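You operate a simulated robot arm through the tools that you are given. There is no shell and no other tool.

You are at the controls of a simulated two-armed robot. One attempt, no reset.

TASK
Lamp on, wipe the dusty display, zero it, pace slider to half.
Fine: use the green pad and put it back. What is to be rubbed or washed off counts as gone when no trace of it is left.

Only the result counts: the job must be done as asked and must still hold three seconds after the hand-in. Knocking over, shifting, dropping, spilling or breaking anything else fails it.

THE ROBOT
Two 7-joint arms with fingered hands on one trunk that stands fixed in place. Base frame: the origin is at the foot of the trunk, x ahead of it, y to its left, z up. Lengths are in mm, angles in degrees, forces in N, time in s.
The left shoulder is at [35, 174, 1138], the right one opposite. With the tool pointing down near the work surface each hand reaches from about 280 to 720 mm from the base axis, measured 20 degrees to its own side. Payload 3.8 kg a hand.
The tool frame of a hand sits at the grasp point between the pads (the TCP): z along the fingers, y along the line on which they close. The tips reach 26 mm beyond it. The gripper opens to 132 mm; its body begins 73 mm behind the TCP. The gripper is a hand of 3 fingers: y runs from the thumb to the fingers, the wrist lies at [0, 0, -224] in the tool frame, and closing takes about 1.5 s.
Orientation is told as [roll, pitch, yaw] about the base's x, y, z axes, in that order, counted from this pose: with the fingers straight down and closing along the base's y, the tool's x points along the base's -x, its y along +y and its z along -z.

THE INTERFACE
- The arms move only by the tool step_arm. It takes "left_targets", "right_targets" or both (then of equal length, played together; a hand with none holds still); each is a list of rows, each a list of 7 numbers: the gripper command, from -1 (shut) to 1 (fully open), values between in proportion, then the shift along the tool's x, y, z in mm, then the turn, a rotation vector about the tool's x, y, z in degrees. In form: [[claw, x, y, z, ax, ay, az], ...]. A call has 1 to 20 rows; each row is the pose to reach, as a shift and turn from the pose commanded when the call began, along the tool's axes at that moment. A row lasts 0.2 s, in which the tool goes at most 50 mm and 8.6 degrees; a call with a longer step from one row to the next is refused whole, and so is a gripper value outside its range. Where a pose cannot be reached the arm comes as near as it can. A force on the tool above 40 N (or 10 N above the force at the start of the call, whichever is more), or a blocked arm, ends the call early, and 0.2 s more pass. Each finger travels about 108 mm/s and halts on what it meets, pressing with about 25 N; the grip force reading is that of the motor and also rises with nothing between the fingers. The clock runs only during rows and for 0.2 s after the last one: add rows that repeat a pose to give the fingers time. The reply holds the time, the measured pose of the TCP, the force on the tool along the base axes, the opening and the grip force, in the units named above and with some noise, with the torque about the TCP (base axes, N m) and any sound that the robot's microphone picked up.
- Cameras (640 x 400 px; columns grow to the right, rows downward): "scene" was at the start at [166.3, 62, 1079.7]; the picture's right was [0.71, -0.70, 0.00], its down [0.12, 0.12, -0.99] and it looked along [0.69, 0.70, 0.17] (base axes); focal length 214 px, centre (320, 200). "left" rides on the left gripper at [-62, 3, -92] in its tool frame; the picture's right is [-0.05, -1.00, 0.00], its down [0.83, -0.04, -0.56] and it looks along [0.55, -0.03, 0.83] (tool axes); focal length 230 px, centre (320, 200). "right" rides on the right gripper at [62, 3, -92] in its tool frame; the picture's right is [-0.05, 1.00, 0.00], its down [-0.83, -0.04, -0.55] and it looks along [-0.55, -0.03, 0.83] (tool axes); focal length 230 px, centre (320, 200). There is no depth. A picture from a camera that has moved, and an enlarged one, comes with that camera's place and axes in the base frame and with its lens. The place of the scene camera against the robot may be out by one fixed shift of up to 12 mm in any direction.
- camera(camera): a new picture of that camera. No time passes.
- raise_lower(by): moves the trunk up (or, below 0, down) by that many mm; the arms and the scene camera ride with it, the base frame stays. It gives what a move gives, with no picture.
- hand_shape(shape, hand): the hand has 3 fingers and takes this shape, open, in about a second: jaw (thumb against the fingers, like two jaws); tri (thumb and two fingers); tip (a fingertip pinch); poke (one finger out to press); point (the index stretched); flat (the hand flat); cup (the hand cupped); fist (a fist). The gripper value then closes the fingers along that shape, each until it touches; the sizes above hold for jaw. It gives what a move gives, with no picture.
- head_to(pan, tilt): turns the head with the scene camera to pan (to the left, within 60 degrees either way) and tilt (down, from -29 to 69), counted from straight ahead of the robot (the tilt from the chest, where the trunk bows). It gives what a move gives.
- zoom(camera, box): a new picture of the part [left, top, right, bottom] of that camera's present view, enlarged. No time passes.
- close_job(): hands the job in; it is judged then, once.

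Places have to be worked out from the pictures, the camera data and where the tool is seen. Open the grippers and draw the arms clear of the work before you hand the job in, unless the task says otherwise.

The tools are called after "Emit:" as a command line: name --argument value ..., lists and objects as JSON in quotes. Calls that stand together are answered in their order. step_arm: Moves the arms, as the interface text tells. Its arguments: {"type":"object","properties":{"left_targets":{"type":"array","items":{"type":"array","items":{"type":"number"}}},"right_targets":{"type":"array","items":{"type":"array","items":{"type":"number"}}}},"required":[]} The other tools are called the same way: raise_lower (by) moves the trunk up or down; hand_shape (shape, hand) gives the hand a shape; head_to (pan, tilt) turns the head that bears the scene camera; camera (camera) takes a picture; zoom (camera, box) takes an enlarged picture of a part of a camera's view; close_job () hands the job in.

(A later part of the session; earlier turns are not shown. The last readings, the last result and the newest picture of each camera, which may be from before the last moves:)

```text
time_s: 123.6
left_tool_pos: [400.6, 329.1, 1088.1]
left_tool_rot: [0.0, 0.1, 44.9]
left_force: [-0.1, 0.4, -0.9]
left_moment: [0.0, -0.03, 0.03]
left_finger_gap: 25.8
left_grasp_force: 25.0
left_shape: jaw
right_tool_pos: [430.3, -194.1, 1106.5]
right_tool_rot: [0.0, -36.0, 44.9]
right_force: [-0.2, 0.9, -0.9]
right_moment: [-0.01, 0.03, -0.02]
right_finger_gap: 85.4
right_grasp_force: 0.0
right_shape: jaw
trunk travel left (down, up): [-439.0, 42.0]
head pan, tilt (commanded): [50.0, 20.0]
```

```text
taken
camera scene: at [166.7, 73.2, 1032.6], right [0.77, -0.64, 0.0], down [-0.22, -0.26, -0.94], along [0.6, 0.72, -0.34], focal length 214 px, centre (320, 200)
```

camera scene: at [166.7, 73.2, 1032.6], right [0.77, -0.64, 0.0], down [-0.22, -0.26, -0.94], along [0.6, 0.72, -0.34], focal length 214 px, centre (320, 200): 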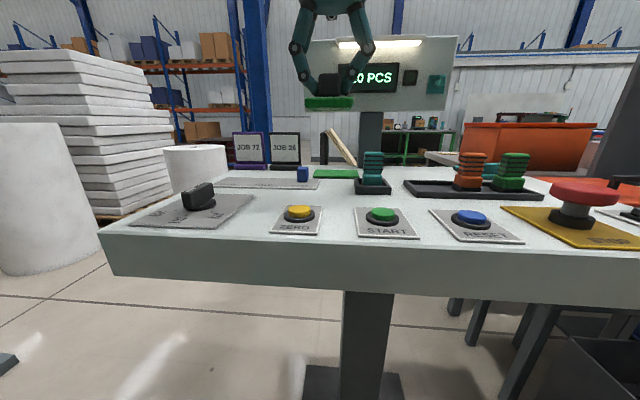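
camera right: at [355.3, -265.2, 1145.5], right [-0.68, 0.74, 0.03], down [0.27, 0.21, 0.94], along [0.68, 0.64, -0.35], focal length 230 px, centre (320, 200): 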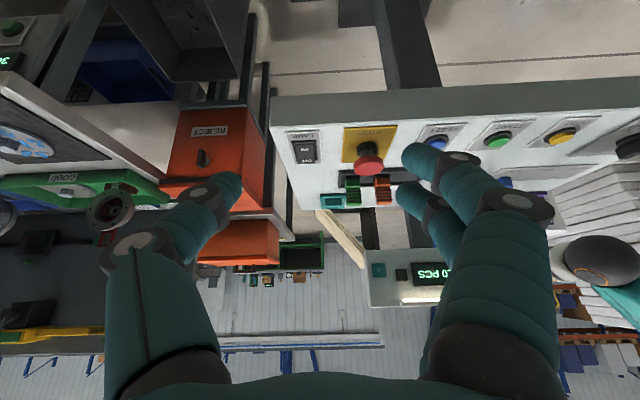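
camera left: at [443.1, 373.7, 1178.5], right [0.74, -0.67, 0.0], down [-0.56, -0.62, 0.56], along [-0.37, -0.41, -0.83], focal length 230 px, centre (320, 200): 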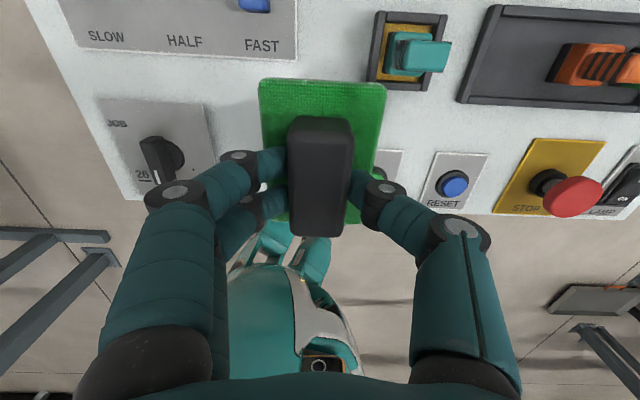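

The pad is back above the staging spot. I lower it to just above the table, then to contact.

Emit:
step_arm --left_targets '[[-1, -0.5, 0.5, 35, 0, 0, 0], [-1, -1, 0.9, 70, 0, 0, 0], [-1, -1, 0.9, 105, 0, 0, 0], [-1, -1, 0.9, 125, 0, 0, 0], [-1, -1, 0.9, 133, 0, 0, 0]]'

Emit:
step_arm --left_targets '[[-1, 0, 0, 2, 0, 0, 0], [-1, 0, 0, 4, 0, 0, 0], [-1, 0, 0, 6, 0, 0, 0]]'

```text
time_s: 124.8
left_tool_pos: [400.5, 330.5, 953.9]
left_tool_rot: [0.2, -0.1, 44.9]
left_force: [-0.2, -0.1, -1.1]
left_moment: [0.01, -0.01, 0.01]
left_finger_gap: 25.7
left_grasp_force: 24.5
left_shape: jaw
right_tool_pos: [431.8, -194.6, 1105.5]
right_tool_rot: [0.0, -36.0, 44.9]
right_force: [0.4, 0.6, 0.6]
right_moment: [-0.03, -0.01, -0.02]
right_finger_gap: 85.6
right_grasp_force: 0.0
right_shape: jaw
trunk travel left (down, up): [-439.0, 42.0]
head pan, tilt (commanded): [50.0, 20.0]
```

```text
time_s: 125.6
left_tool_pos: [400.8, 330.6, 948.1]
left_tool_rot: [0.1, 0.0, 44.9]
left_force: [-0.3, -0.3, -0.2]
left_moment: [0.03, 0.0, 0.04]
left_finger_gap: 25.7
left_grasp_force: 25.2
left_shape: jaw
right_tool_pos: [430.3, -195.5, 1107.0]
right_tool_rot: [0.0, -36.0, 44.8]
right_force: [0.4, 0.6, -0.2]
right_moment: [0.03, -0.02, -0.01]
right_finger_gap: 85.1
right_grasp_force: 0.1
right_shape: jaw
trunk travel left (down, up): [-439.0, 42.0]
head pan, tilt (commanded): [50.0, 20.0]
```

No table contact yet at z=948; the pad has slid slightly deeper into the grip. I keep lowering gently.

Emit:
step_arm --left_targets '[[-1, 0, 0, 1.5, 0, 0, 0], [-1, 0, 0, 3, 0, 0, 0], [-1, 0, 0, 4.5, 0, 0, 0]]'

```text
time_s: 126.4
left_tool_pos: [399.8, 329.9, 944.5]
left_tool_rot: [0.0, -0.3, 44.7]
left_force: [-1.4, 4.1, 22.2]
left_moment: [0.19, 0.06, 0.04]
left_finger_gap: 25.9
left_grasp_force: 24.7
left_shape: jaw
right_tool_pos: [430.4, -195.4, 1107.4]
right_tool_rot: [-0.1, -36.1, 45.0]
right_force: [0.6, 0.0, 0.0]
right_moment: [0.0, 0.02, 0.02]
right_finger_gap: 85.5
right_grasp_force: 0.0
right_shape: jaw
trunk travel left (down, up): [-439.0, 42.0]
head pan, tilt (commanded): [50.0, 20.0]
```

Contact, 22 N. I relieve 2 mm, open the fingers and lift the left hand straight up and away.

Emit:
step_arm --left_targets '[[-1, 0, 0, -2, 0, 0, 0], [-0.7, 0, 0, -2, 0, 0, 0], [-0.4, 0, 0, -2, 0, 0, 0], [-0.1, 0, 0, -2, 0, 0, 0], [0.1, 0, 0, -2, 0, 0, 0], [0.1, 0, 0, -15, 0, 0, 0], [0.1, 0, 0, -45, 0, 0, 0], [0.1, 0, 0, -85, 0, 0, 0]]'

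Emit:
camera --camera "left"

Emit:
zoom --camera "scene" --box '[260, 80, 420, 240]'

```text
time_s: 128.2
left_tool_pos: [399.9, 331.5, 1028.4]
left_tool_rot: [0.1, 0.1, 45.0]
left_force: [0.2, -0.6, 0.7]
left_moment: [0.01, -0.01, -0.01]
left_finger_gap: 72.0
left_grasp_force: 0.1
left_shape: jaw
right_tool_pos: [431.4, -195.0, 1105.0]
right_tool_rot: [0.0, -35.9, 45.0]
right_force: [0.3, -0.2, 0.1]
right_moment: [0.0, -0.02, -0.01]
right_finger_gap: 85.6
right_grasp_force: 0.0
right_shape: jaw
trunk travel left (down, up): [-439.0, 42.0]
head pan, tilt (commanded): [50.0, 20.0]
```

```text
taken
camera left: at [441.8, 376.2, 1120.9], right [0.74, -0.67, 0.0], down [-0.56, -0.62, 0.56], along [-0.37, -0.41, -0.83], focal length 230 px, centre (320, 200)
```

left: 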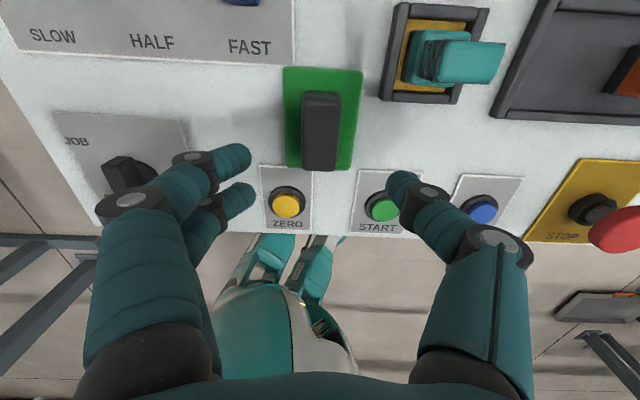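

```text
2.50 times, centred on (340, 160) of scene
camera zoom: at [166.5, 73.1, 1032.6], right [0.77, -0.64, 0.0], down [-0.22, -0.26, -0.94], along [0.6, 0.72, -0.34], focal length 536 px, centre (270, 300)
```

zoom: 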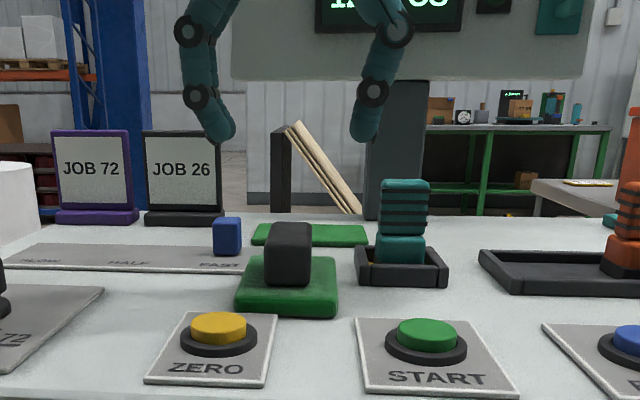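

The pad rests on the staging spot again. I zoom to measure its position and rotation before the right hand picks it up.

Emit:
zoom --camera "left" --box '[220, 40, 440, 200]'

```text
2.50 times, centred on (330, 120) of left
camera zoom: at [441.8, 376.2, 1120.9], right [0.74, -0.67, 0.0], down [-0.56, -0.62, 0.56], along [-0.37, -0.41, -0.83], focal length 575 px, centre (295, 400)
```

zoom: 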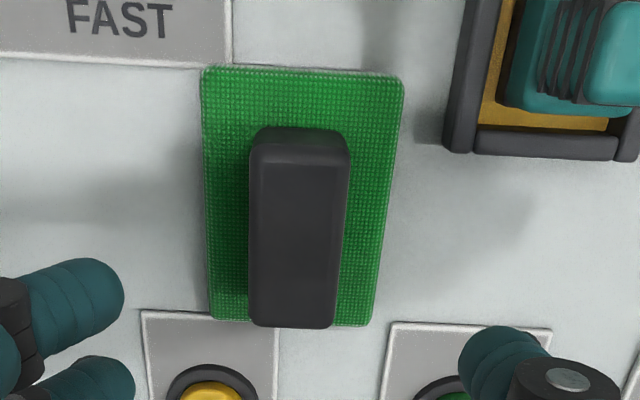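

Handle centre at u=518.6, v=50, not rotated. I move the left hand back to its overhead lookout.

Emit:
step_arm --left_targets '[[0.1, 0, 0, -30, 0, 0, 0], [0.3, -6, 11, -48, 0, 0, -8.3], [0.5, -12, 22, -66, 0, 0, -16.7], [0.7, -18, 34, -84, 0, 0, -25], [1, -25, 45, -102, 0, 0, -33.4], [1, -31, 56, -120, 0, 0, -41.8], [1, -37, 67, -138, 0, 0, -50.1], [1, -43, 78, -156, 0, 0, -58.5], [1, -49, 90, -174, 0, 0, -66.9], [1, -56, 101, -192, 0, 0, -75.2], [1, -62, 112, -208, 0, 0, -83.6], [1, -68.2, 123.4, -222, 0, 0, -92]]'

Emit:
camera --camera "left"

```text
time_s: 130.8
left_tool_pos: [362.1, 465.6, 1250.6]
left_tool_rot: [-0.1, 0.0, 137.0]
left_force: [-0.1, 0.8, 0.7]
left_moment: [0.02, -0.03, 0.01]
left_finger_gap: 132.0
left_grasp_force: 0.0
left_shape: jaw
right_tool_pos: [431.4, -194.2, 1105.9]
right_tool_rot: [-0.1, -36.0, 45.0]
right_force: [0.0, 0.3, -0.1]
right_moment: [0.02, -0.01, 0.01]
right_finger_gap: 85.4
right_grasp_force: 0.0
right_shape: jaw
trunk travel left (down, up): [-439.0, 42.0]
head pan, tilt (commanded): [50.0, 20.0]
```

```text
taken
camera left: at [315.8, 505.1, 1342.9], right [0.64, 0.77, 0.0], down [0.64, -0.54, 0.55], along [0.42, -0.36, -0.83], focal length 230 px, centre (320, 200)
```

left: 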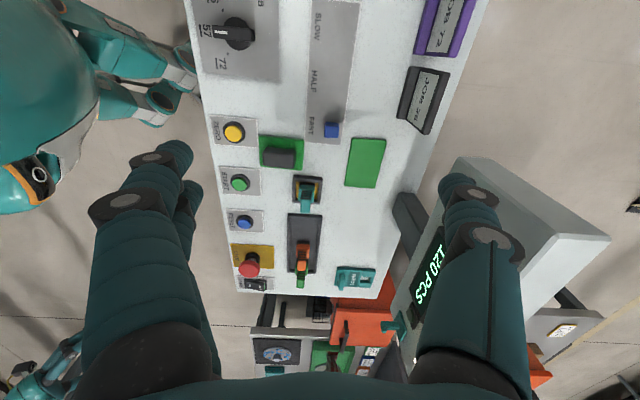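

I bring the right hand back over the same path to the approach line above the staging spot.

Emit:
step_arm --right_targets '[[0.3, -21.6, 35.8, 15.9, 0, 0, 0], [0.3, -43.2, 71.7, 31.8, 0, 0, 0], [0.3, -64.8, 107.5, 47.8, 0, 0, 0], [0.3, -86.4, 143.3, 63.7, 0, 0, 0], [0.3, -108, 179.2, 79.6, 0, 0, 0], [0.3, -129.6, 215, 95.5, 0, 0, 0], [0.3, -151.2, 250.9, 111.4, 0, 0, 0], [0.3, -172.8, 286.7, 127.3, 0, 0, 0], [0.3, -194.4, 322.5, 143.3, 0, 0, 0], [0.3, -216, 358.4, 159.2, 0, 0, 0], [0.3, -237.6, 394.2, 175.1, 0, 0, 0], [0.3, -237.6, 394.2, 175.1, 0, 0, 0]]'

Emit:
camera --camera "right"

```text
time_s: 133.4
left_tool_pos: [362.1, 466.1, 1251.1]
left_tool_rot: [0.0, -0.1, 136.9]
left_force: [-0.1, -0.4, 0.6]
left_moment: [0.05, 0.0, 0.0]
left_finger_gap: 132.2
left_grasp_force: 0.0
left_shape: jaw
right_tool_pos: [360.8, 290.2, 1101.9]
right_tool_rot: [0.0, -36.1, 44.9]
right_force: [0.4, -0.1, 0.1]
right_moment: [-0.01, 0.0, 0.02]
right_finger_gap: 85.2
right_grasp_force: 0.1
right_shape: jaw
trunk travel left (down, up): [-439.0, 42.0]
head pan, tilt (commanded): [50.0, 20.0]
```

```text
taken
camera right: at [285.9, 219.5, 1140.0], right [-0.68, 0.74, 0.03], down [0.28, 0.21, 0.94], along [0.68, 0.64, -0.35], focal length 230 px, centre (320, 200)
```

right: 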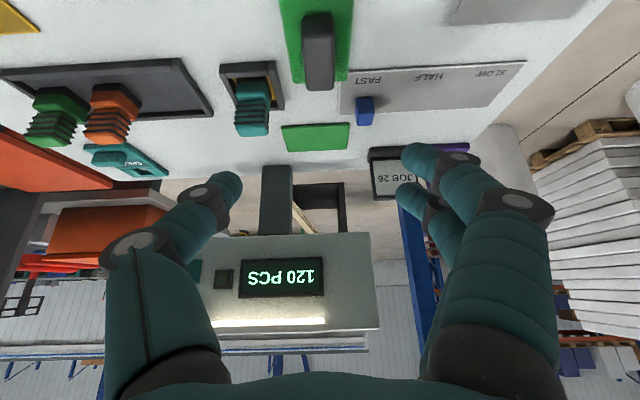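

I descend to the approach line and slide in along it to about 10 mm short of the grip.

Emit:
step_arm --right_targets '[[0.3, 13.5, 0.5, 21, 0, 0, 0], [0.3, 27, 1, 42, 0, 0, 0], [0.3, 40.4, 1.6, 63.4, 0, 0, 0], [0.3, 40.4, 1.6, 95, 0, 0, 0], [0.3, 40.4, 1.6, 125, 0, 0, 0], [0.3, 40.4, 1.6, 141, 0, 0, 0]]'

Emit:
zoom --camera "right" --box '[200, 50, 440, 250]'

Emit:
zoom --camera "left" --box '[200, 90, 400, 215]'

```text
time_s: 134.8
left_tool_pos: [363.1, 467.0, 1250.0]
left_tool_rot: [0.0, -0.1, 136.9]
left_force: [0.2, -0.7, 0.5]
left_moment: [0.0, -0.02, 0.04]
left_finger_gap: 131.9
left_grasp_force: 0.0
left_shape: jaw
right_tool_pos: [397.4, 327.7, 965.5]
right_tool_rot: [0.0, -36.0, 45.0]
right_force: [1.4, 0.2, 0.1]
right_moment: [0.02, -0.01, 0.01]
right_finger_gap: 85.7
right_grasp_force: 0.2
right_shape: jaw
trunk travel left (down, up): [-439.0, 42.0]
head pan, tilt (commanded): [50.0, 20.0]
```

```text
2.00 times, centred on (320, 150) of right
camera zoom: at [321.6, 256.2, 1004.5], right [-0.68, 0.74, 0.03], down [0.28, 0.21, 0.94], along [0.68, 0.64, -0.35], focal length 460 px, centre (320, 300)
```

zoom: 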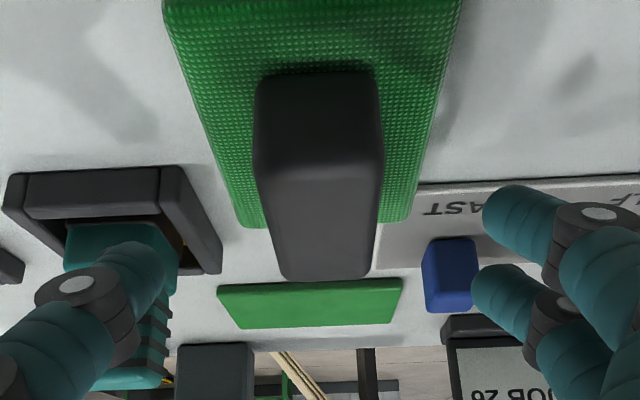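

```text
3.20 times, centred on (300, 152) of left
camera zoom: at [316.3, 505.4, 1342.5], right [0.64, 0.76, 0.0], down [0.64, -0.54, 0.55], along [0.42, -0.36, -0.83], focal length 736 px, centre (384, 352)
```

zoom: 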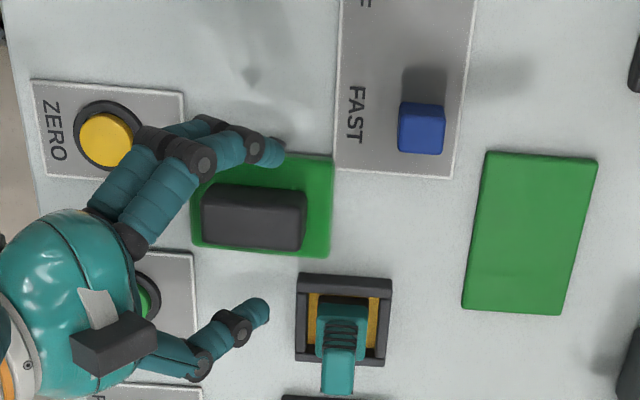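

The grip is centred between thumb and fingers, clear of the teal stamp. I go in the last 12 mm and close.

Emit:
step_arm --right_targets '[[0.3, 1.3, 0.5, 6, 0, 0, 0], [0.3, 2.6, 1, 12, 0, 0, 0], [0, 2.6, 1, 12, 0, 0, 0], [-0.3, 2.6, 1, 12, 0, 0, 0], [-0.7, 2.6, 1, 12, 0, 0, 0], [-1, 2.6, 1, 12, 0, 0, 0], [-1, 2.6, 1, 12, 0, 0, 0], [-1, 2.6, 1, 12, 0, 0, 0], [-1, 2.6, 1, 12, 0, 0, 0]]'

Emit:
zoom --camera "right" --box '[200, 50, 440, 250]'

Emit:
zoom --camera "left" --box '[200, 90, 400, 215]'

```text
time_s: 136.8
left_tool_pos: [362.1, 466.0, 1249.6]
left_tool_rot: [0.0, 0.0, 136.9]
left_force: [-0.7, 0.2, 0.6]
left_moment: [0.0, -0.01, -0.01]
left_finger_gap: 131.9
left_grasp_force: 0.1
left_shape: jaw
right_tool_pos: [400.6, 331.5, 955.2]
right_tool_rot: [0.1, -36.1, 45.0]
right_force: [-0.8, 0.2, 0.0]
right_moment: [-0.01, 0.04, 0.01]
right_finger_gap: 24.5
right_grasp_force: 25.1
right_shape: jaw
trunk travel left (down, up): [-439.0, 42.0]
head pan, tilt (commanded): [50.0, 20.0]
```

```text
2.00 times, centred on (320, 150) of right
camera zoom: at [324.6, 260.8, 993.9], right [-0.68, 0.74, 0.03], down [0.28, 0.21, 0.94], along [0.68, 0.64, -0.35], focal length 460 px, centre (320, 300)
```

zoom: 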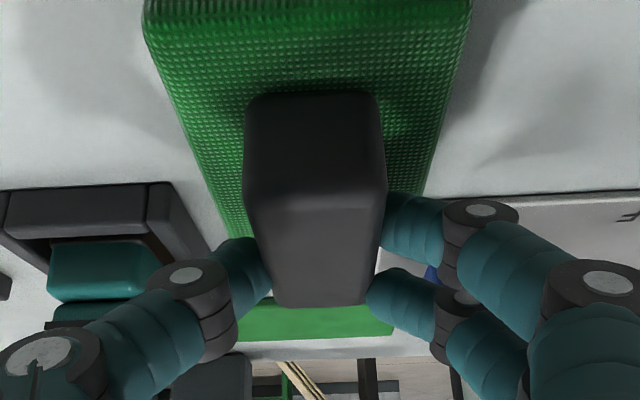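

```text
3.20 times, centred on (300, 152) of left
camera zoom: at [316.2, 505.3, 1342.5], right [0.64, 0.76, 0.0], down [0.64, -0.54, 0.55], along [0.42, -0.36, -0.83], focal length 736 px, centre (384, 352)
```

zoom: 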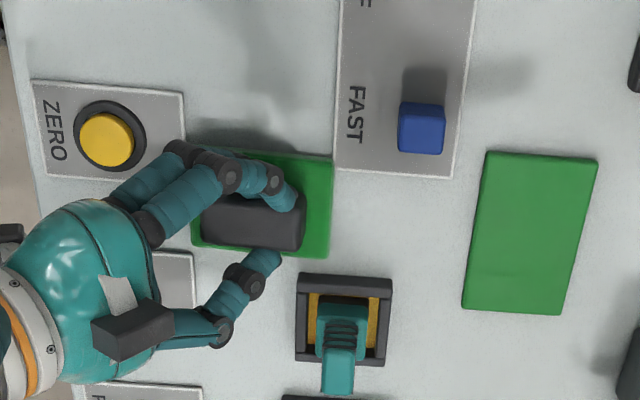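

The right hand has the pad again (24.5 mm, 25 N), in nearly the same hold as before. I lift it 130 mm.

Emit:
step_arm --right_targets '[[-1, -6, 0, -8, 0, 0, 0], [-1, -24, 0, -33, 0, 0, 0], [-1, -44, 0, -60, 0, 0, 0], [-1, -62, 0, -85, 0, 0, 0], [-1, -76.4, 0, -105.2, 0, 0, 0]]'

Emit:
step_arm --right_targets '[[-1, -2.8, -42, 2, 0, 0, 0], [-1, -5.5, -85, 4, 0, 0, 0], [-1, -8.3, -128, 6, 0, 0, 0], [-1, -11, -171, 8, 0, 0, 0], [-1, -13.9, -214, 10, 0, 0, 0], [-1, -16.6, -257, 12, 0, 0, 0], [-1, -19.4, -300, 14, 0, 0, 0], [-1, -22.2, -345, 16, 0, 0, 0], [-1, -25, -390, 18, 0, 0, 0], [-1, -27.7, -435.4, 20.2, 0, 0, 0], [-1, -27.7, -435.4, 20.2, 0, 0, 0]]'

Emit:
camera --camera "right"

```text
time_s: 138.0
left_tool_pos: [362.7, 466.8, 1250.0]
left_tool_rot: [0.0, -0.1, 136.9]
left_force: [0.5, 0.1, -0.1]
left_moment: [-0.01, -0.02, 0.02]
left_finger_gap: 132.0
left_grasp_force: 0.1
left_shape: jaw
right_tool_pos: [396.4, 331.5, 1084.9]
right_tool_rot: [0.0, -36.0, 44.9]
right_force: [-1.4, 0.4, -0.4]
right_moment: [0.0, 0.0, 0.01]
right_finger_gap: 24.8
right_grasp_force: 25.6
right_shape: jaw
trunk travel left (down, up): [-439.0, 42.0]
head pan, tilt (commanded): [50.0, 20.0]
```

```text
time_s: 140.4
left_tool_pos: [362.0, 466.0, 1250.0]
left_tool_rot: [-0.1, -0.1, 136.9]
left_force: [-0.4, -0.3, 0.3]
left_moment: [-0.02, -0.01, 0.03]
left_finger_gap: 131.9
left_grasp_force: 0.1
left_shape: jaw
right_tool_pos: [730.8, 48.3, 1087.1]
right_tool_rot: [0.0, -36.0, 45.0]
right_force: [0.9, 1.0, -1.0]
right_moment: [-0.01, 0.01, 0.02]
right_finger_gap: 24.7
right_grasp_force: 25.0
right_shape: jaw
trunk travel left (down, up): [-439.0, 42.0]
head pan, tilt (commanded): [50.0, 20.0]
```

```text
taken
camera right: at [655.5, -22.2, 1125.2], right [-0.68, 0.74, 0.03], down [0.27, 0.21, 0.94], along [0.68, 0.64, -0.35], focal length 230 px, centre (320, 200)
```

right: 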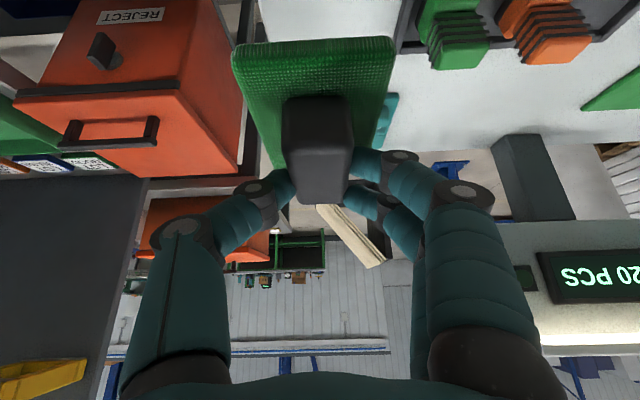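

At u=551, v=483, right over the original place. I lower to just above the table.

Emit:
step_arm --right_targets '[[-1, 19, -0.5, 26, 0, 0, 0], [-1, 38, -1, 52, 0, 0, 0], [-1, 56, -1.5, 78, 0, 0, 0], [-1, 70, -1.7, 98, 0, 0, 0], [-1, 73.5, -1.7, 103, 0, 0, 0]]'

Emit:
zoom --camera "right" --box '[200, 20, 440, 220]'

Emit:
head_to --pan 20 --tilt 10

Emit:
zoom --camera "scene" --box '[340, 140, 500, 260]'

```text
time_s: 141.6
left_tool_pos: [361.8, 466.5, 1250.7]
left_tool_rot: [0.1, -0.2, 136.9]
left_force: [0.0, 1.0, 0.0]
left_moment: [0.02, -0.02, 0.03]
left_finger_gap: 132.0
left_grasp_force: 0.1
left_shape: jaw
right_tool_pos: [731.6, 49.3, 957.7]
right_tool_rot: [0.0, -36.0, 45.0]
right_force: [0.3, -0.2, -0.6]
right_moment: [-0.04, -0.01, 0.04]
right_finger_gap: 24.7
right_grasp_force: 24.7
right_shape: jaw
trunk travel left (down, up): [-439.0, 42.0]
head pan, tilt (commanded): [50.0, 20.0]
```

```text
2.00 times, centred on (320, 120) of right
camera zoom: at [657.1, -22.6, 996.5], right [-0.68, 0.74, 0.03], down [0.28, 0.21, 0.94], along [0.68, 0.64, -0.35], focal length 460 px, centre (320, 360)
```

zoom: 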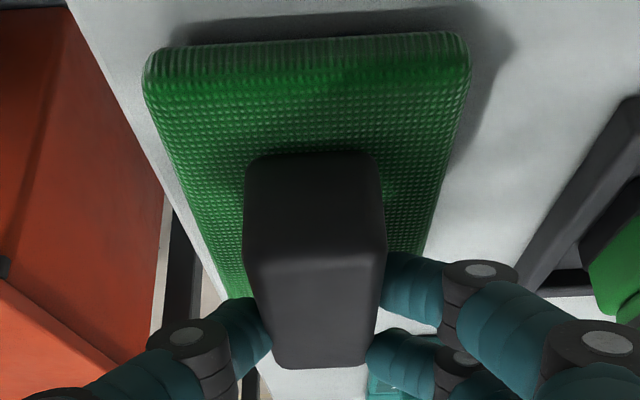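

```text
time_s: 142.5
left_tool_pos: [362.8, 466.5, 1252.2]
left_tool_rot: [0.1, -0.2, 136.9]
left_force: [-0.2, -0.1, 0.0]
left_moment: [0.0, -0.02, -0.01]
left_finger_gap: 132.1
left_grasp_force: 0.0
left_shape: jaw
right_tool_pos: [733.5, 49.2, 958.4]
right_tool_rot: [0.0, -36.0, 44.9]
right_force: [0.5, -0.1, -0.4]
right_moment: [-0.02, 0.01, 0.01]
right_finger_gap: 24.9
right_grasp_force: 25.0
right_shape: jaw
trunk travel left (down, up): [-439.0, 42.0]
head pan, tilt (commanded): [20.0, 10.0]
```

```text
3.33 times, centred on (420, 200) of scene
camera zoom: at [194.3, 33.8, 1048.8], right [0.34, -0.94, 0.0], down [-0.16, -0.06, -0.98], along [0.93, 0.34, -0.17], focal length 715 px, centre (-13, 200)
```

zoom: 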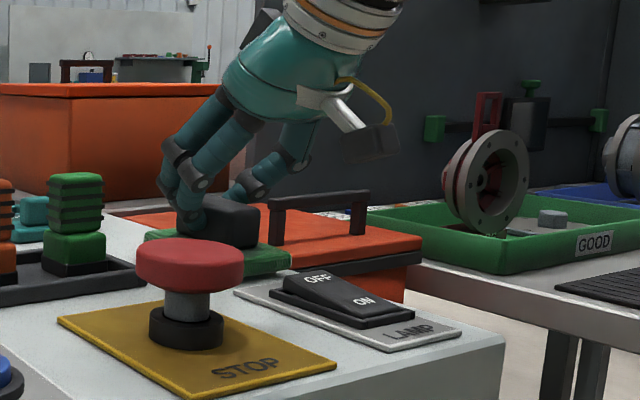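

The scene view matches the original picture within a few pixels. I lower the last millimetres to contact.

Emit:
step_arm --right_targets '[[-1, 0.9, 0, 1.2, 0, 0, 0], [-1, 1.8, 0, 2.4, 0, 0, 0], [-1, 2.6, 0, 3.6, 0, 0, 0]]'

```text
time_s: 143.3
left_tool_pos: [362.7, 466.4, 1251.4]
left_tool_rot: [0.0, -0.2, 137.0]
left_force: [0.3, 0.4, 0.7]
left_moment: [0.04, 0.0, -0.02]
left_finger_gap: 131.9
left_grasp_force: 0.0
left_shape: jaw
right_tool_pos: [731.9, 47.5, 954.1]
right_tool_rot: [0.0, -35.9, 44.9]
right_force: [0.4, -0.2, 0.4]
right_moment: [-0.02, 0.03, 0.0]
right_finger_gap: 24.5
right_grasp_force: 24.9
right_shape: jaw
trunk travel left (down, up): [-439.0, 42.0]
head pan, tilt (commanded): [20.0, 10.0]
```

Not quite touching yet at z=954. I take two more small steps.

Emit:
step_arm --right_targets '[[-1, 0.7, 0, 1, 0, 0, 0], [-1, 1.4, 0, 2, 0, 0, 0]]'

```text
time_s: 143.9
left_tool_pos: [362.5, 465.0, 1249.8]
left_tool_rot: [0.0, -0.1, 136.9]
left_force: [0.3, 0.2, 0.1]
left_moment: [0.0, -0.03, -0.02]
left_finger_gap: 132.3
left_grasp_force: 0.2
left_shape: jaw
right_tool_pos: [733.6, 47.6, 952.3]
right_tool_rot: [0.1, -36.1, 44.9]
right_force: [0.8, 1.1, 1.8]
right_moment: [-0.03, 0.08, -0.03]
right_finger_gap: 24.9
right_grasp_force: 24.7
right_shape: jaw
trunk travel left (down, up): [-439.0, 42.0]
head pan, tilt (commanded): [20.0, 10.0]
```

Emit:
step_arm --right_targets '[[-1, 0.7, 0, 1, 0, 0, 0], [-1, 1.2, 0, 1.6, 0, 0, 0]]'

```text
time_s: 144.5
left_tool_pos: [361.0, 466.9, 1250.8]
left_tool_rot: [0.0, -0.1, 136.9]
left_force: [0.7, 0.4, -0.8]
left_moment: [-0.01, 0.01, -0.01]
left_finger_gap: 131.8
left_grasp_force: 0.1
left_shape: jaw
right_tool_pos: [731.8, 48.8, 951.7]
right_tool_rot: [-0.1, -36.3, 45.0]
right_force: [0.7, -0.6, 6.9]
right_moment: [0.04, 0.07, -0.01]
right_finger_gap: 24.8
right_grasp_force: 24.9
right_shape: jaw
trunk travel left (down, up): [-439.0, 42.0]
head pan, tilt (commanded): [20.0, 10.0]
```

The pad sits on the table (7 N upward). I relieve slightly, open the fingers and back out along the approach line.

Emit:
step_arm --right_targets '[[-1, -0.4, 0, -0.6, 0, 0, 0], [-0.6, -0.4, 0, -0.6, 0, 0, 0], [-0.2, -0.4, 0, -0.6, 0, 0, 0], [0.2, -0.4, 0, -0.6, 0, 0, 0], [0.3, -0.4, 0, -0.6, 0, 0, 0], [0.3, -0.4, 0, -20, 0, 0, 0], [0.3, -0.4, 0, -50, 0, 0, 0], [0.3, -0.4, 0, -85, 0, 0, 0], [0.3, -0.4, 0, -120, 0, 0, 0]]'

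Emit:
zoom --camera "scene" --box '[340, 140, 500, 260]'

Emit:
zoom --camera "right" --box '[260, 40, 400, 200]'

```text
time_s: 146.5
left_tool_pos: [362.1, 466.3, 1250.2]
left_tool_rot: [0.0, -0.1, 136.9]
left_force: [-0.3, 0.7, 0.3]
left_moment: [0.0, -0.01, 0.01]
left_finger_gap: 131.9
left_grasp_force: 0.1
left_shape: jaw
right_tool_pos: [683.5, -2.5, 1046.8]
right_tool_rot: [0.1, -36.0, 44.9]
right_force: [-0.8, 0.4, -1.5]
right_moment: [-0.01, -0.02, 0.02]
right_finger_gap: 85.5
right_grasp_force: 0.1
right_shape: jaw
trunk travel left (down, up): [-439.0, 42.0]
head pan, tilt (commanded): [20.0, 10.0]
```

```text
3.33 times, centred on (420, 200) of scene
camera zoom: at [194.0, 33.5, 1048.9], right [0.34, -0.94, 0.0], down [-0.16, -0.06, -0.98], along [0.93, 0.34, -0.17], focal length 715 px, centre (-13, 200)
```

zoom: 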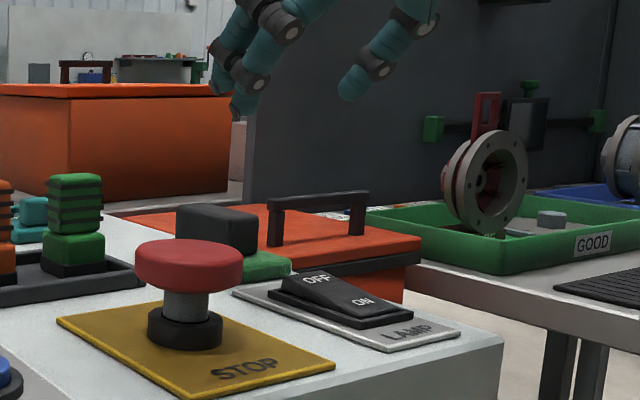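

```text
2.50 times, centred on (330, 120) of right
camera zoom: at [608.0, -73.7, 1084.4], right [-0.68, 0.74, 0.03], down [0.28, 0.21, 0.94], along [0.68, 0.64, -0.35], focal length 575 px, centre (295, 400)
```

zoom: 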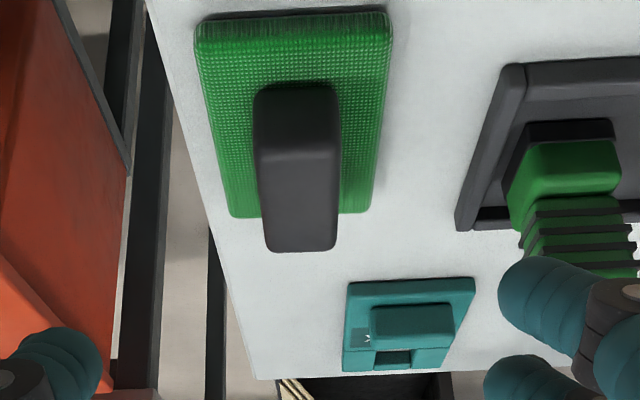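

The pad is back at its original place; the scene zoom matches the earlier picture to about a pixel. I retract the right arm, and give the left hand the poke shape for the ZERO button.

Emit:
step_arm --right_targets '[[0.5, 27, 5, -29, 0, 0, 0], [0.7, 55, 10, -58, 0, 0, 0], [1, 82, 16, -87, 0, 0, 0], [1, 110, 21, -116, 0, 0, 0], [1, 137, 26, -145, 0, 0, 0], [1, 165, 31, -174, 0, 0, 0], [1, 192, 37, -203, 0, 0, 0], [1, 219.6, 42.1, -232.5, 0, 0, 0]]'

Emit:
hand_shape --hand "left" --shape "poke"

Emit:
camera --camera "left"

```text
time_s: 148.3
left_tool_pos: [361.6, 465.9, 1251.4]
left_tool_rot: [0.1, -0.2, 136.9]
left_force: [0.0, -0.9, -0.6]
left_moment: [-0.02, 0.02, 0.02]
left_finger_gap: 132.0
left_grasp_force: 0.1
left_shape: jaw
right_tool_pos: [430.9, -196.5, 1104.2]
right_tool_rot: [0.0, -36.1, 45.0]
right_force: [-1.3, 0.2, -0.4]
right_moment: [0.04, -0.02, 0.01]
right_finger_gap: 131.7
right_grasp_force: 0.0
right_shape: jaw
trunk travel left (down, up): [-439.0, 42.0]
head pan, tilt (commanded): [20.0, 10.0]
```

```text
time_s: 149.2
left_tool_pos: [362.2, 467.3, 1250.1]
left_tool_rot: [0.0, 0.0, 136.8]
left_force: [-0.4, -0.7, 0.5]
left_moment: [-0.01, -0.02, -0.02]
left_finger_gap: 0.2
left_grasp_force: 0.2
left_shape: poke
right_tool_pos: [433.2, -195.6, 1103.6]
right_tool_rot: [-0.1, -36.0, 44.9]
right_force: [0.3, 0.7, 0.3]
right_moment: [0.02, 0.01, -0.01]
right_finger_gap: 131.7
right_grasp_force: 0.0
right_shape: jaw
trunk travel left (down, up): [-439.0, 42.0]
head pan, tilt (commanded): [20.0, 10.0]
```

```text
taken
camera left: at [316.0, 505.2, 1342.6], right [0.64, 0.76, 0.0], down [0.64, -0.54, 0.55], along [0.42, -0.36, -0.83], focal length 230 px, centre (320, 200)
```

left: 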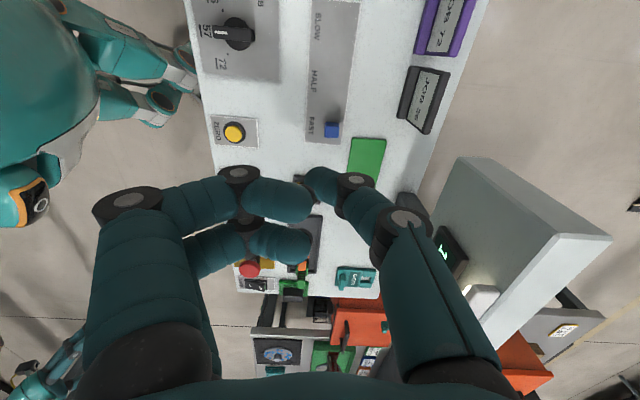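

The thumb tip lies near the tool axis. I move it above the ZERO button (near (316,293)).

Emit:
step_arm --left_targets '[[1, 10.6, 19.3, 25, 0, 0, 0], [1, 21.2, 38.7, 55, 0, 0, 0], [1, 31.8, 58, 87, 0, 0, 0], [1, 42.4, 77.4, 120, 0, 0, 0], [1, 52.9, 96.7, 153, 0, 0, 0], [1, 63.5, 116, 187, 0, 0, 0], [1, 74.1, 135.4, 220, 0, 0, 0], [1, 84.7, 154.7, 250, 0, 0, 0], [1, 84.7, 154.7, 250, 0, 0, 0]]'

Emit:
head_to --pan 45 --tilt 25

Emit:
camera --camera "left"

Emit:
camera --camera "scene"

```text
time_s: 151.2
left_tool_pos: [317.9, 294.4, 998.6]
left_tool_rot: [0.1, 0.0, 137.0]
left_force: [-0.1, 0.2, -1.1]
left_moment: [0.01, 0.01, -0.02]
left_finger_gap: 0.0
left_grasp_force: 0.1
left_shape: poke
right_tool_pos: [432.7, -195.1, 1104.3]
right_tool_rot: [0.0, -35.9, 45.0]
right_force: [1.2, 0.2, -0.4]
right_moment: [0.0, 0.02, -0.01]
right_finger_gap: 131.8
right_grasp_force: 0.0
right_shape: jaw
trunk travel left (down, up): [-439.0, 42.0]
head pan, tilt (commanded): [20.0, 10.0]
```

```text
time_s: 152.1
left_tool_pos: [317.8, 294.9, 999.1]
left_tool_rot: [0.1, -0.1, 136.9]
left_force: [0.0, 0.9, 0.0]
left_moment: [-0.01, 0.01, -0.01]
left_finger_gap: 0.1
left_grasp_force: 0.0
left_shape: poke
right_tool_pos: [432.9, -194.3, 1104.4]
right_tool_rot: [0.1, -36.0, 45.0]
right_force: [0.3, 0.1, -0.3]
right_moment: [-0.05, 0.0, 0.0]
right_finger_gap: 131.7
right_grasp_force: 0.0
right_shape: jaw
trunk travel left (down, up): [-439.0, 42.0]
head pan, tilt (commanded): [45.0, 25.0]
```

```text
taken
camera left: at [271.7, 333.2, 1091.4], right [0.64, 0.76, 0.0], down [0.64, -0.54, 0.55], along [0.42, -0.36, -0.83], focal length 230 px, centre (320, 200)
```

left: 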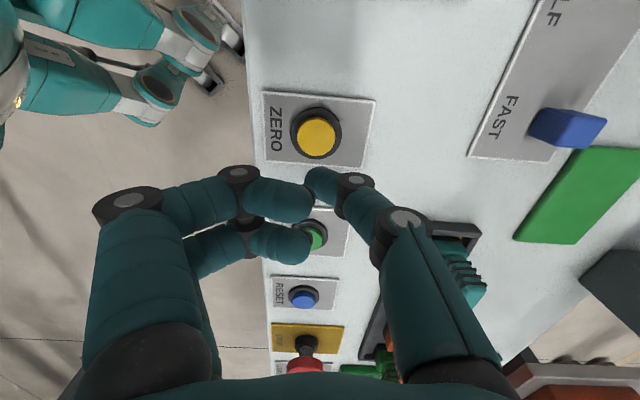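

```text
taken
camera scene: at [172.1, 67.0, 1024.5], right [0.71, -0.71, 0.0], down [-0.3, -0.3, -0.91], along [0.64, 0.64, -0.42], focal length 214 px, centre (320, 200)
```

scene: 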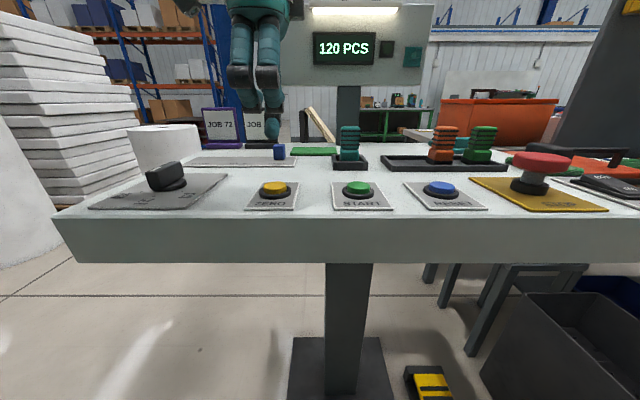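

The ZERO cap is at u=430, v=16, right below the thumb tip. I lower onto it in small steps and watch for a click.

Emit:
step_arm --left_targets '[[1, 0, 0, 20, 0, 0, 0], [1, 0, 0, 38, 0, 0, 0], [1, 0, 0, 46, 0, 0, 0], [1, 0, 0, 51, 0, 0, 0], [1, 0, 0, 55, 0, 0, 0], [1, 0, 0, 58, 0, 0, 0]]'

Emit:
zoom --camera "scene" --box '[220, 20, 400, 220]'

```text
time_s: 153.5
left_tool_pos: [319.3, 295.0, 941.6]
left_tool_rot: [0.1, -0.1, 136.9]
left_force: [-0.7, 0.8, 1.0]
left_moment: [-0.02, -0.03, -0.02]
left_finger_gap: 0.0
left_grasp_force: 0.0
left_shape: poke
right_tool_pos: [432.0, -194.6, 1103.6]
right_tool_rot: [0.0, -36.0, 44.9]
right_force: [0.3, -0.3, 0.1]
right_moment: [0.03, -0.03, 0.03]
right_finger_gap: 132.0
right_grasp_force: 0.1
right_shape: jaw
trunk travel left (down, up): [-439.0, 42.0]
head pan, tilt (commanded): [45.0, 25.0]
heard: click
```

```text
2.00 times, centred on (310, 120) of scene
camera zoom: at [172.0, 67.1, 1024.5], right [0.71, -0.71, 0.0], down [-0.3, -0.3, -0.91], along [0.64, 0.64, -0.42], focal length 429 px, centre (340, 360)
```

zoom: 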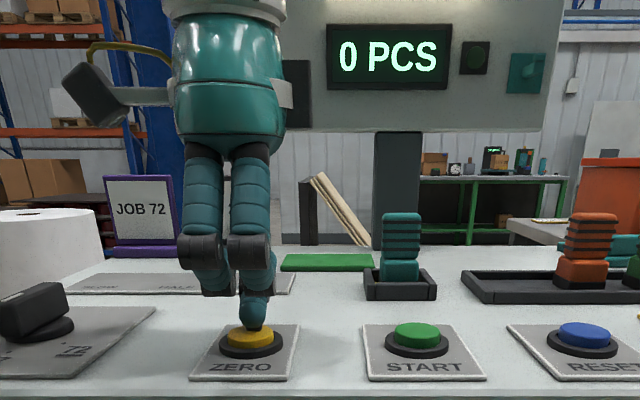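

The display reads "0 PCS" and a click was heard. I lift the finger clear and change the left hand back to jaw for the slider.

Emit:
step_arm --left_targets '[[1, 0, 0, -15, 0, 0, 0], [1, 0, 0, -45, 0, 0, 0], [1, 0, 0, -90, 0, 0, 0]]'

Emit:
hand_shape --hand "left" --shape "jaw"

Emit:
step_arm --left_targets '[[0.6, -1.6, -15, 0, 0, 0, 7.7], [0.3, -3.3, -30, 0, 0, 0, 15.3], [0, -4.9, -45, 0, 0, 0, 23], [0, -6.5, -60, 0, 0, 0, 30.7], [0, -8.1, -75, 0, 0, 0, 38.3], [0, -9.8, -89, 0, 0, 0, 46], [0, -11.4, -104, 3, 0, 0, 53.7], [0, -13, -119, 6, 0, 0, 61.3], [0, -14.6, -134, 9, 0, 0, 69], [0, -16.3, -149, 12, 0, 0, 76.7], [0, -17.9, -164, 15, 0, 0, 84.3], [0, -19.5, -178.9, 18, 0, 0, 92], [0, -19.5, -178.9, 18, 0, 0, 92]]'

Emit:
camera --camera "left"

Emit:
camera --camera "scene"

```text
time_s: 154.3
left_tool_pos: [316.5, 293.6, 1031.2]
left_tool_rot: [0.1, 0.0, 136.9]
left_force: [-0.6, -0.1, -0.3]
left_moment: [0.01, 0.01, 0.01]
left_finger_gap: 0.0
left_grasp_force: 0.2
left_shape: poke
right_tool_pos: [431.3, -195.4, 1104.1]
right_tool_rot: [0.0, -35.9, 44.9]
right_force: [-0.6, 0.7, -0.1]
right_moment: [0.01, 0.0, 0.0]
right_finger_gap: 131.9
right_grasp_force: 0.1
right_shape: jaw
trunk travel left (down, up): [-439.0, 42.0]
head pan, tilt (commanded): [45.0, 25.0]
```

```text
time_s: 155.2
left_tool_pos: [318.6, 294.5, 1029.4]
left_tool_rot: [0.0, -0.1, 136.9]
left_force: [-0.3, -0.1, -0.6]
left_moment: [0.01, 0.03, 0.01]
left_finger_gap: 131.8
left_grasp_force: 0.0
left_shape: jaw
right_tool_pos: [432.8, -194.7, 1105.1]
right_tool_rot: [0.0, -36.1, 45.0]
right_force: [0.1, -0.2, 0.4]
right_moment: [0.02, -0.02, 0.01]
right_finger_gap: 131.8
right_grasp_force: 0.1
right_shape: jaw
trunk travel left (down, up): [-439.0, 42.0]
head pan, tilt (commanded): [45.0, 25.0]
```

```text
time_s: 158.0
left_tool_pos: [427.7, 438.6, 1014.0]
left_tool_rot: [0.1, 0.0, 44.9]
left_force: [-0.3, 0.4, -0.1]
left_moment: [0.04, -0.02, -0.01]
left_finger_gap: 66.6
left_grasp_force: 0.0
left_shape: jaw
right_tool_pos: [432.3, -196.3, 1104.3]
right_tool_rot: [0.1, -36.0, 44.9]
right_force: [-0.6, 0.4, -0.2]
right_moment: [-0.01, 0.0, -0.04]
right_finger_gap: 131.9
right_grasp_force: 0.0
right_shape: jaw
trunk travel left (down, up): [-439.0, 42.0]
head pan, tilt (commanded): [45.0, 25.0]
```

```text
taken
camera left: at [469.0, 484.4, 1106.0], right [0.74, -0.67, 0.0], down [-0.56, -0.62, 0.56], along [-0.37, -0.41, -0.83], focal length 230 px, centre (320, 200)
```

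left: 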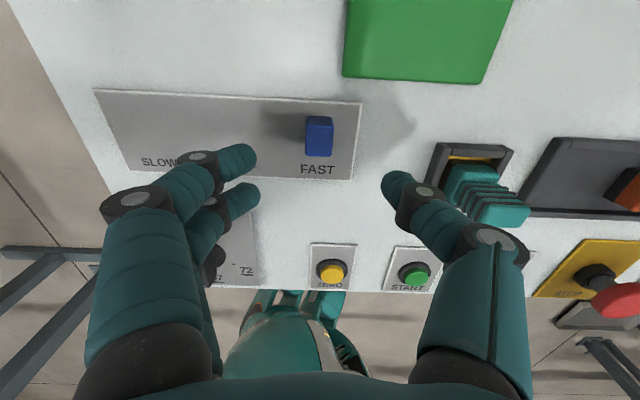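

```text
taken
camera scene: at [172.0, 67.0, 1024.5], right [0.71, -0.71, 0.0], down [-0.3, -0.3, -0.91], along [0.64, 0.64, -0.42], focal length 214 px, centre (320, 200)
```

scene: 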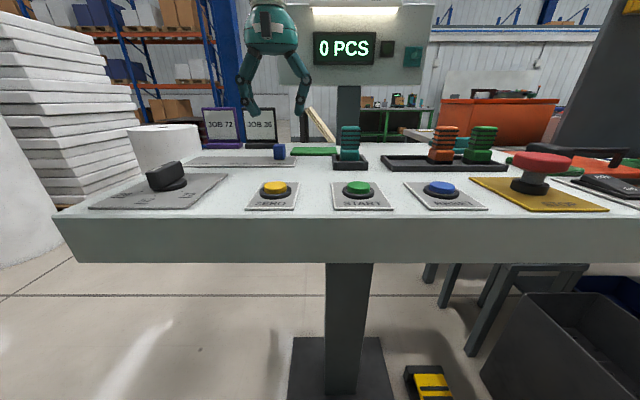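

Display still shows 0 PCS. The left hand is above the slider knob; I zoom to align with it.

Emit:
zoom --camera "left" --box '[230, 80, 410, 200]'

```text
3.33 times, centred on (320, 140) of left
camera zoom: at [469.0, 484.4, 1106.0], right [0.74, -0.67, 0.0], down [-0.56, -0.62, 0.56], along [-0.37, -0.41, -0.83], focal length 767 px, centre (320, 400)
```

zoom: 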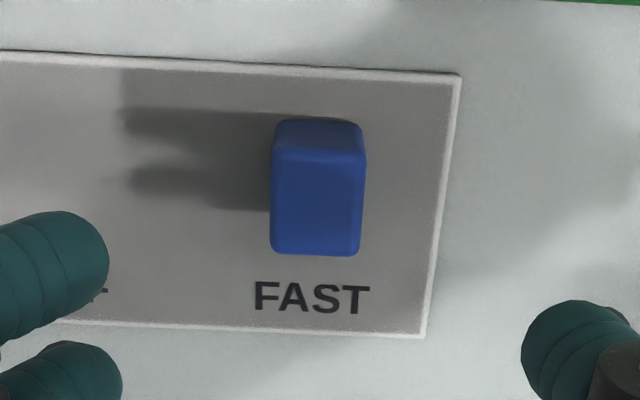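

The knob sits exactly at the FAST mark (v=-8.6); HALF is 76 mm further along -v. I lower the open fingers around the knob.

Emit:
step_arm --left_targets '[[0, 0.5, 0.5, 25, 0, 0, 0], [0, 0.9, 0.9, 50, 0, 0, 0], [0, 0.9, 0.9, 63, 0, 0, 0], [0, 0.9, 0.9, 70, 0, 0, 0]]'

Emit:
camera --camera "left"

Emit:
zoom --camera "scene" --box '[200, 80, 360, 200]'

```text
time_s: 159.0
left_tool_pos: [425.4, 438.9, 943.1]
left_tool_rot: [0.1, 0.0, 44.9]
left_force: [0.6, -0.2, -0.6]
left_moment: [0.04, 0.01, -0.05]
left_finger_gap: 66.6
left_grasp_force: 0.1
left_shape: jaw
right_tool_pos: [433.4, -195.4, 1103.1]
right_tool_rot: [0.0, -36.0, 44.9]
right_force: [0.5, -0.4, 0.2]
right_moment: [0.02, 0.01, -0.02]
right_finger_gap: 132.2
right_grasp_force: 0.1
right_shape: jaw
trunk travel left (down, up): [-439.0, 42.0]
head pan, tilt (commanded): [45.0, 25.0]
```

```text
taken
camera left: at [468.0, 483.5, 1035.8], right [0.74, -0.67, 0.0], down [-0.56, -0.62, 0.56], along [-0.37, -0.41, -0.83], focal length 230 px, centre (320, 200)
```

left: 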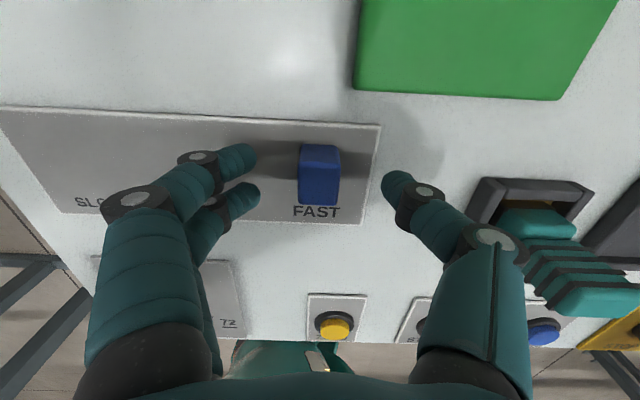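

```text
3.33 times, centred on (280, 140) of scene
camera zoom: at [172.1, 67.1, 1024.5], right [0.71, -0.71, 0.0], down [-0.3, -0.3, -0.91], along [0.64, 0.64, -0.42], focal length 715 px, centre (453, 400)
```

zoom: 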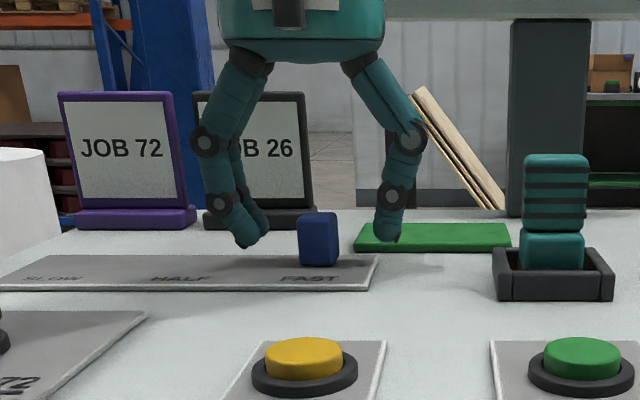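

The fingertips straddle the knob just above the plate. I close on it.

Emit:
step_arm --left_targets '[[-0.3, 0, 0, 0, 0, 0, 0], [-0.6, 0, 0, 0, 0, 0, 0], [-0.8, 0, 0, 0, 0, 0, 0], [-1, 0, 0, 0, 0, 0, 0], [-1, 0, 0, 0, 0, 0, 0], [-1, 0, 0, 0, 0, 0, 0]]'

Emit:
zoom --camera "left" --box '[200, 90, 440, 250]'

```text
time_s: 160.4
left_tool_pos: [426.0, 438.0, 943.5]
left_tool_rot: [0.2, 0.0, 44.9]
left_force: [-1.4, 0.2, -2.8]
left_moment: [0.02, 0.03, 0.01]
left_finger_gap: 16.4
left_grasp_force: 25.6
left_shape: jaw
right_tool_pos: [433.4, -195.0, 1103.4]
right_tool_rot: [0.0, -36.0, 45.0]
right_force: [-0.5, -0.6, -0.7]
right_moment: [-0.01, 0.0, 0.02]
right_finger_gap: 131.6
right_grasp_force: 0.0
right_shape: jaw
trunk travel left (down, up): [-439.0, 42.0]
head pan, tilt (commanded): [45.0, 25.0]
```

```text
2.50 times, centred on (320, 170) of left
camera zoom: at [467.9, 483.7, 1035.7], right [0.74, -0.67, 0.0], down [-0.56, -0.62, 0.56], along [-0.37, -0.41, -0.83], focal length 575 px, centre (320, 275)
```

zoom: 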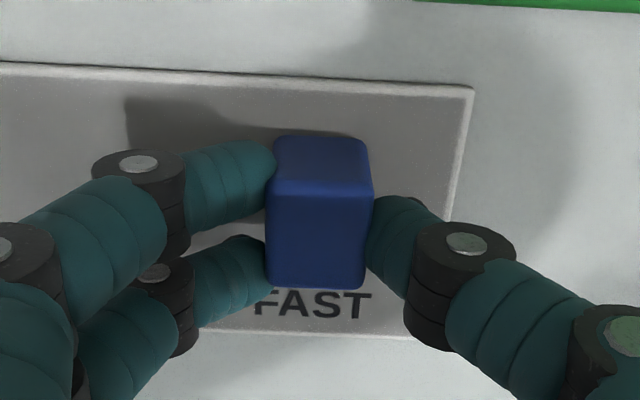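

The knob is held, still at FAST. I slide it 76 mm along toward HALF.

Emit:
step_arm --left_targets '[[-1, 0, 10, 0, 0, 0, 0], [-1, 0, 22, 0, 0, 0, 0], [-1, 0, 34, 0, 0, 0, 0], [-1, 0, 46, 0, 0, 0, 0], [-1, 0, 58, 0, 0, 0, 0], [-1, 0, 69, 0, 0, 0, 0], [-1, 0, 76.4, 0, 0, 0, 0], [-1, 0, 76.4, 0, 0, 0, 0]]'

Emit:
camera --camera "left"

Emit:
zoom --camera "left" --box '[200, 90, 440, 250]'

```text
time_s: 162.2
left_tool_pos: [371.3, 493.3, 944.0]
left_tool_rot: [0.1, 0.0, 45.0]
left_force: [-1.2, -3.4, -5.6]
left_moment: [-0.06, 0.02, -0.01]
left_finger_gap: 16.1
left_grasp_force: 24.7
left_shape: jaw
right_tool_pos: [432.2, -195.5, 1103.9]
right_tool_rot: [0.0, -35.9, 44.9]
right_force: [0.1, 0.5, 0.7]
right_moment: [0.0, 0.0, -0.02]
right_finger_gap: 132.1
right_grasp_force: 0.1
right_shape: jaw
trunk travel left (down, up): [-439.0, 42.0]
head pan, tilt (commanded): [45.0, 25.0]
```

```text
taken
camera left: at [413.9, 537.8, 1035.9], right [0.74, -0.67, 0.0], down [-0.56, -0.62, 0.56], along [-0.37, -0.41, -0.83], focal length 230 px, centre (320, 200)
```

left: 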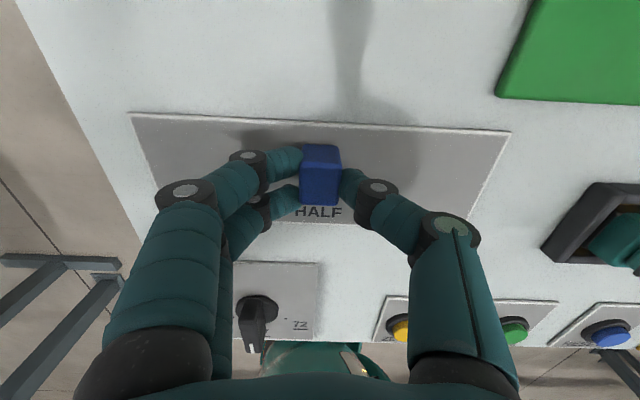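

```text
2.50 times, centred on (320, 170) of left
camera zoom: at [413.9, 537.8, 1035.9], right [0.74, -0.67, 0.0], down [-0.56, -0.62, 0.56], along [-0.37, -0.41, -0.83], focal length 575 px, centre (320, 275)
```

zoom: 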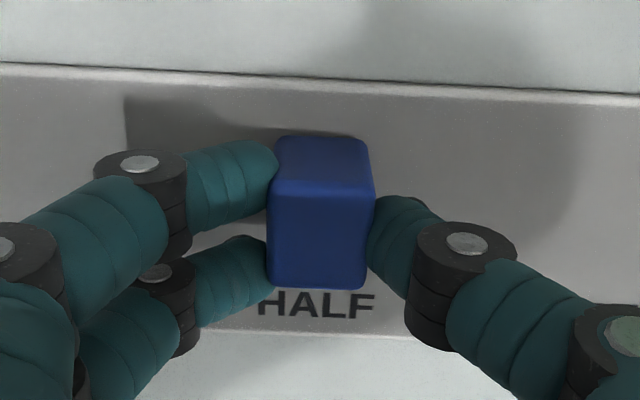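

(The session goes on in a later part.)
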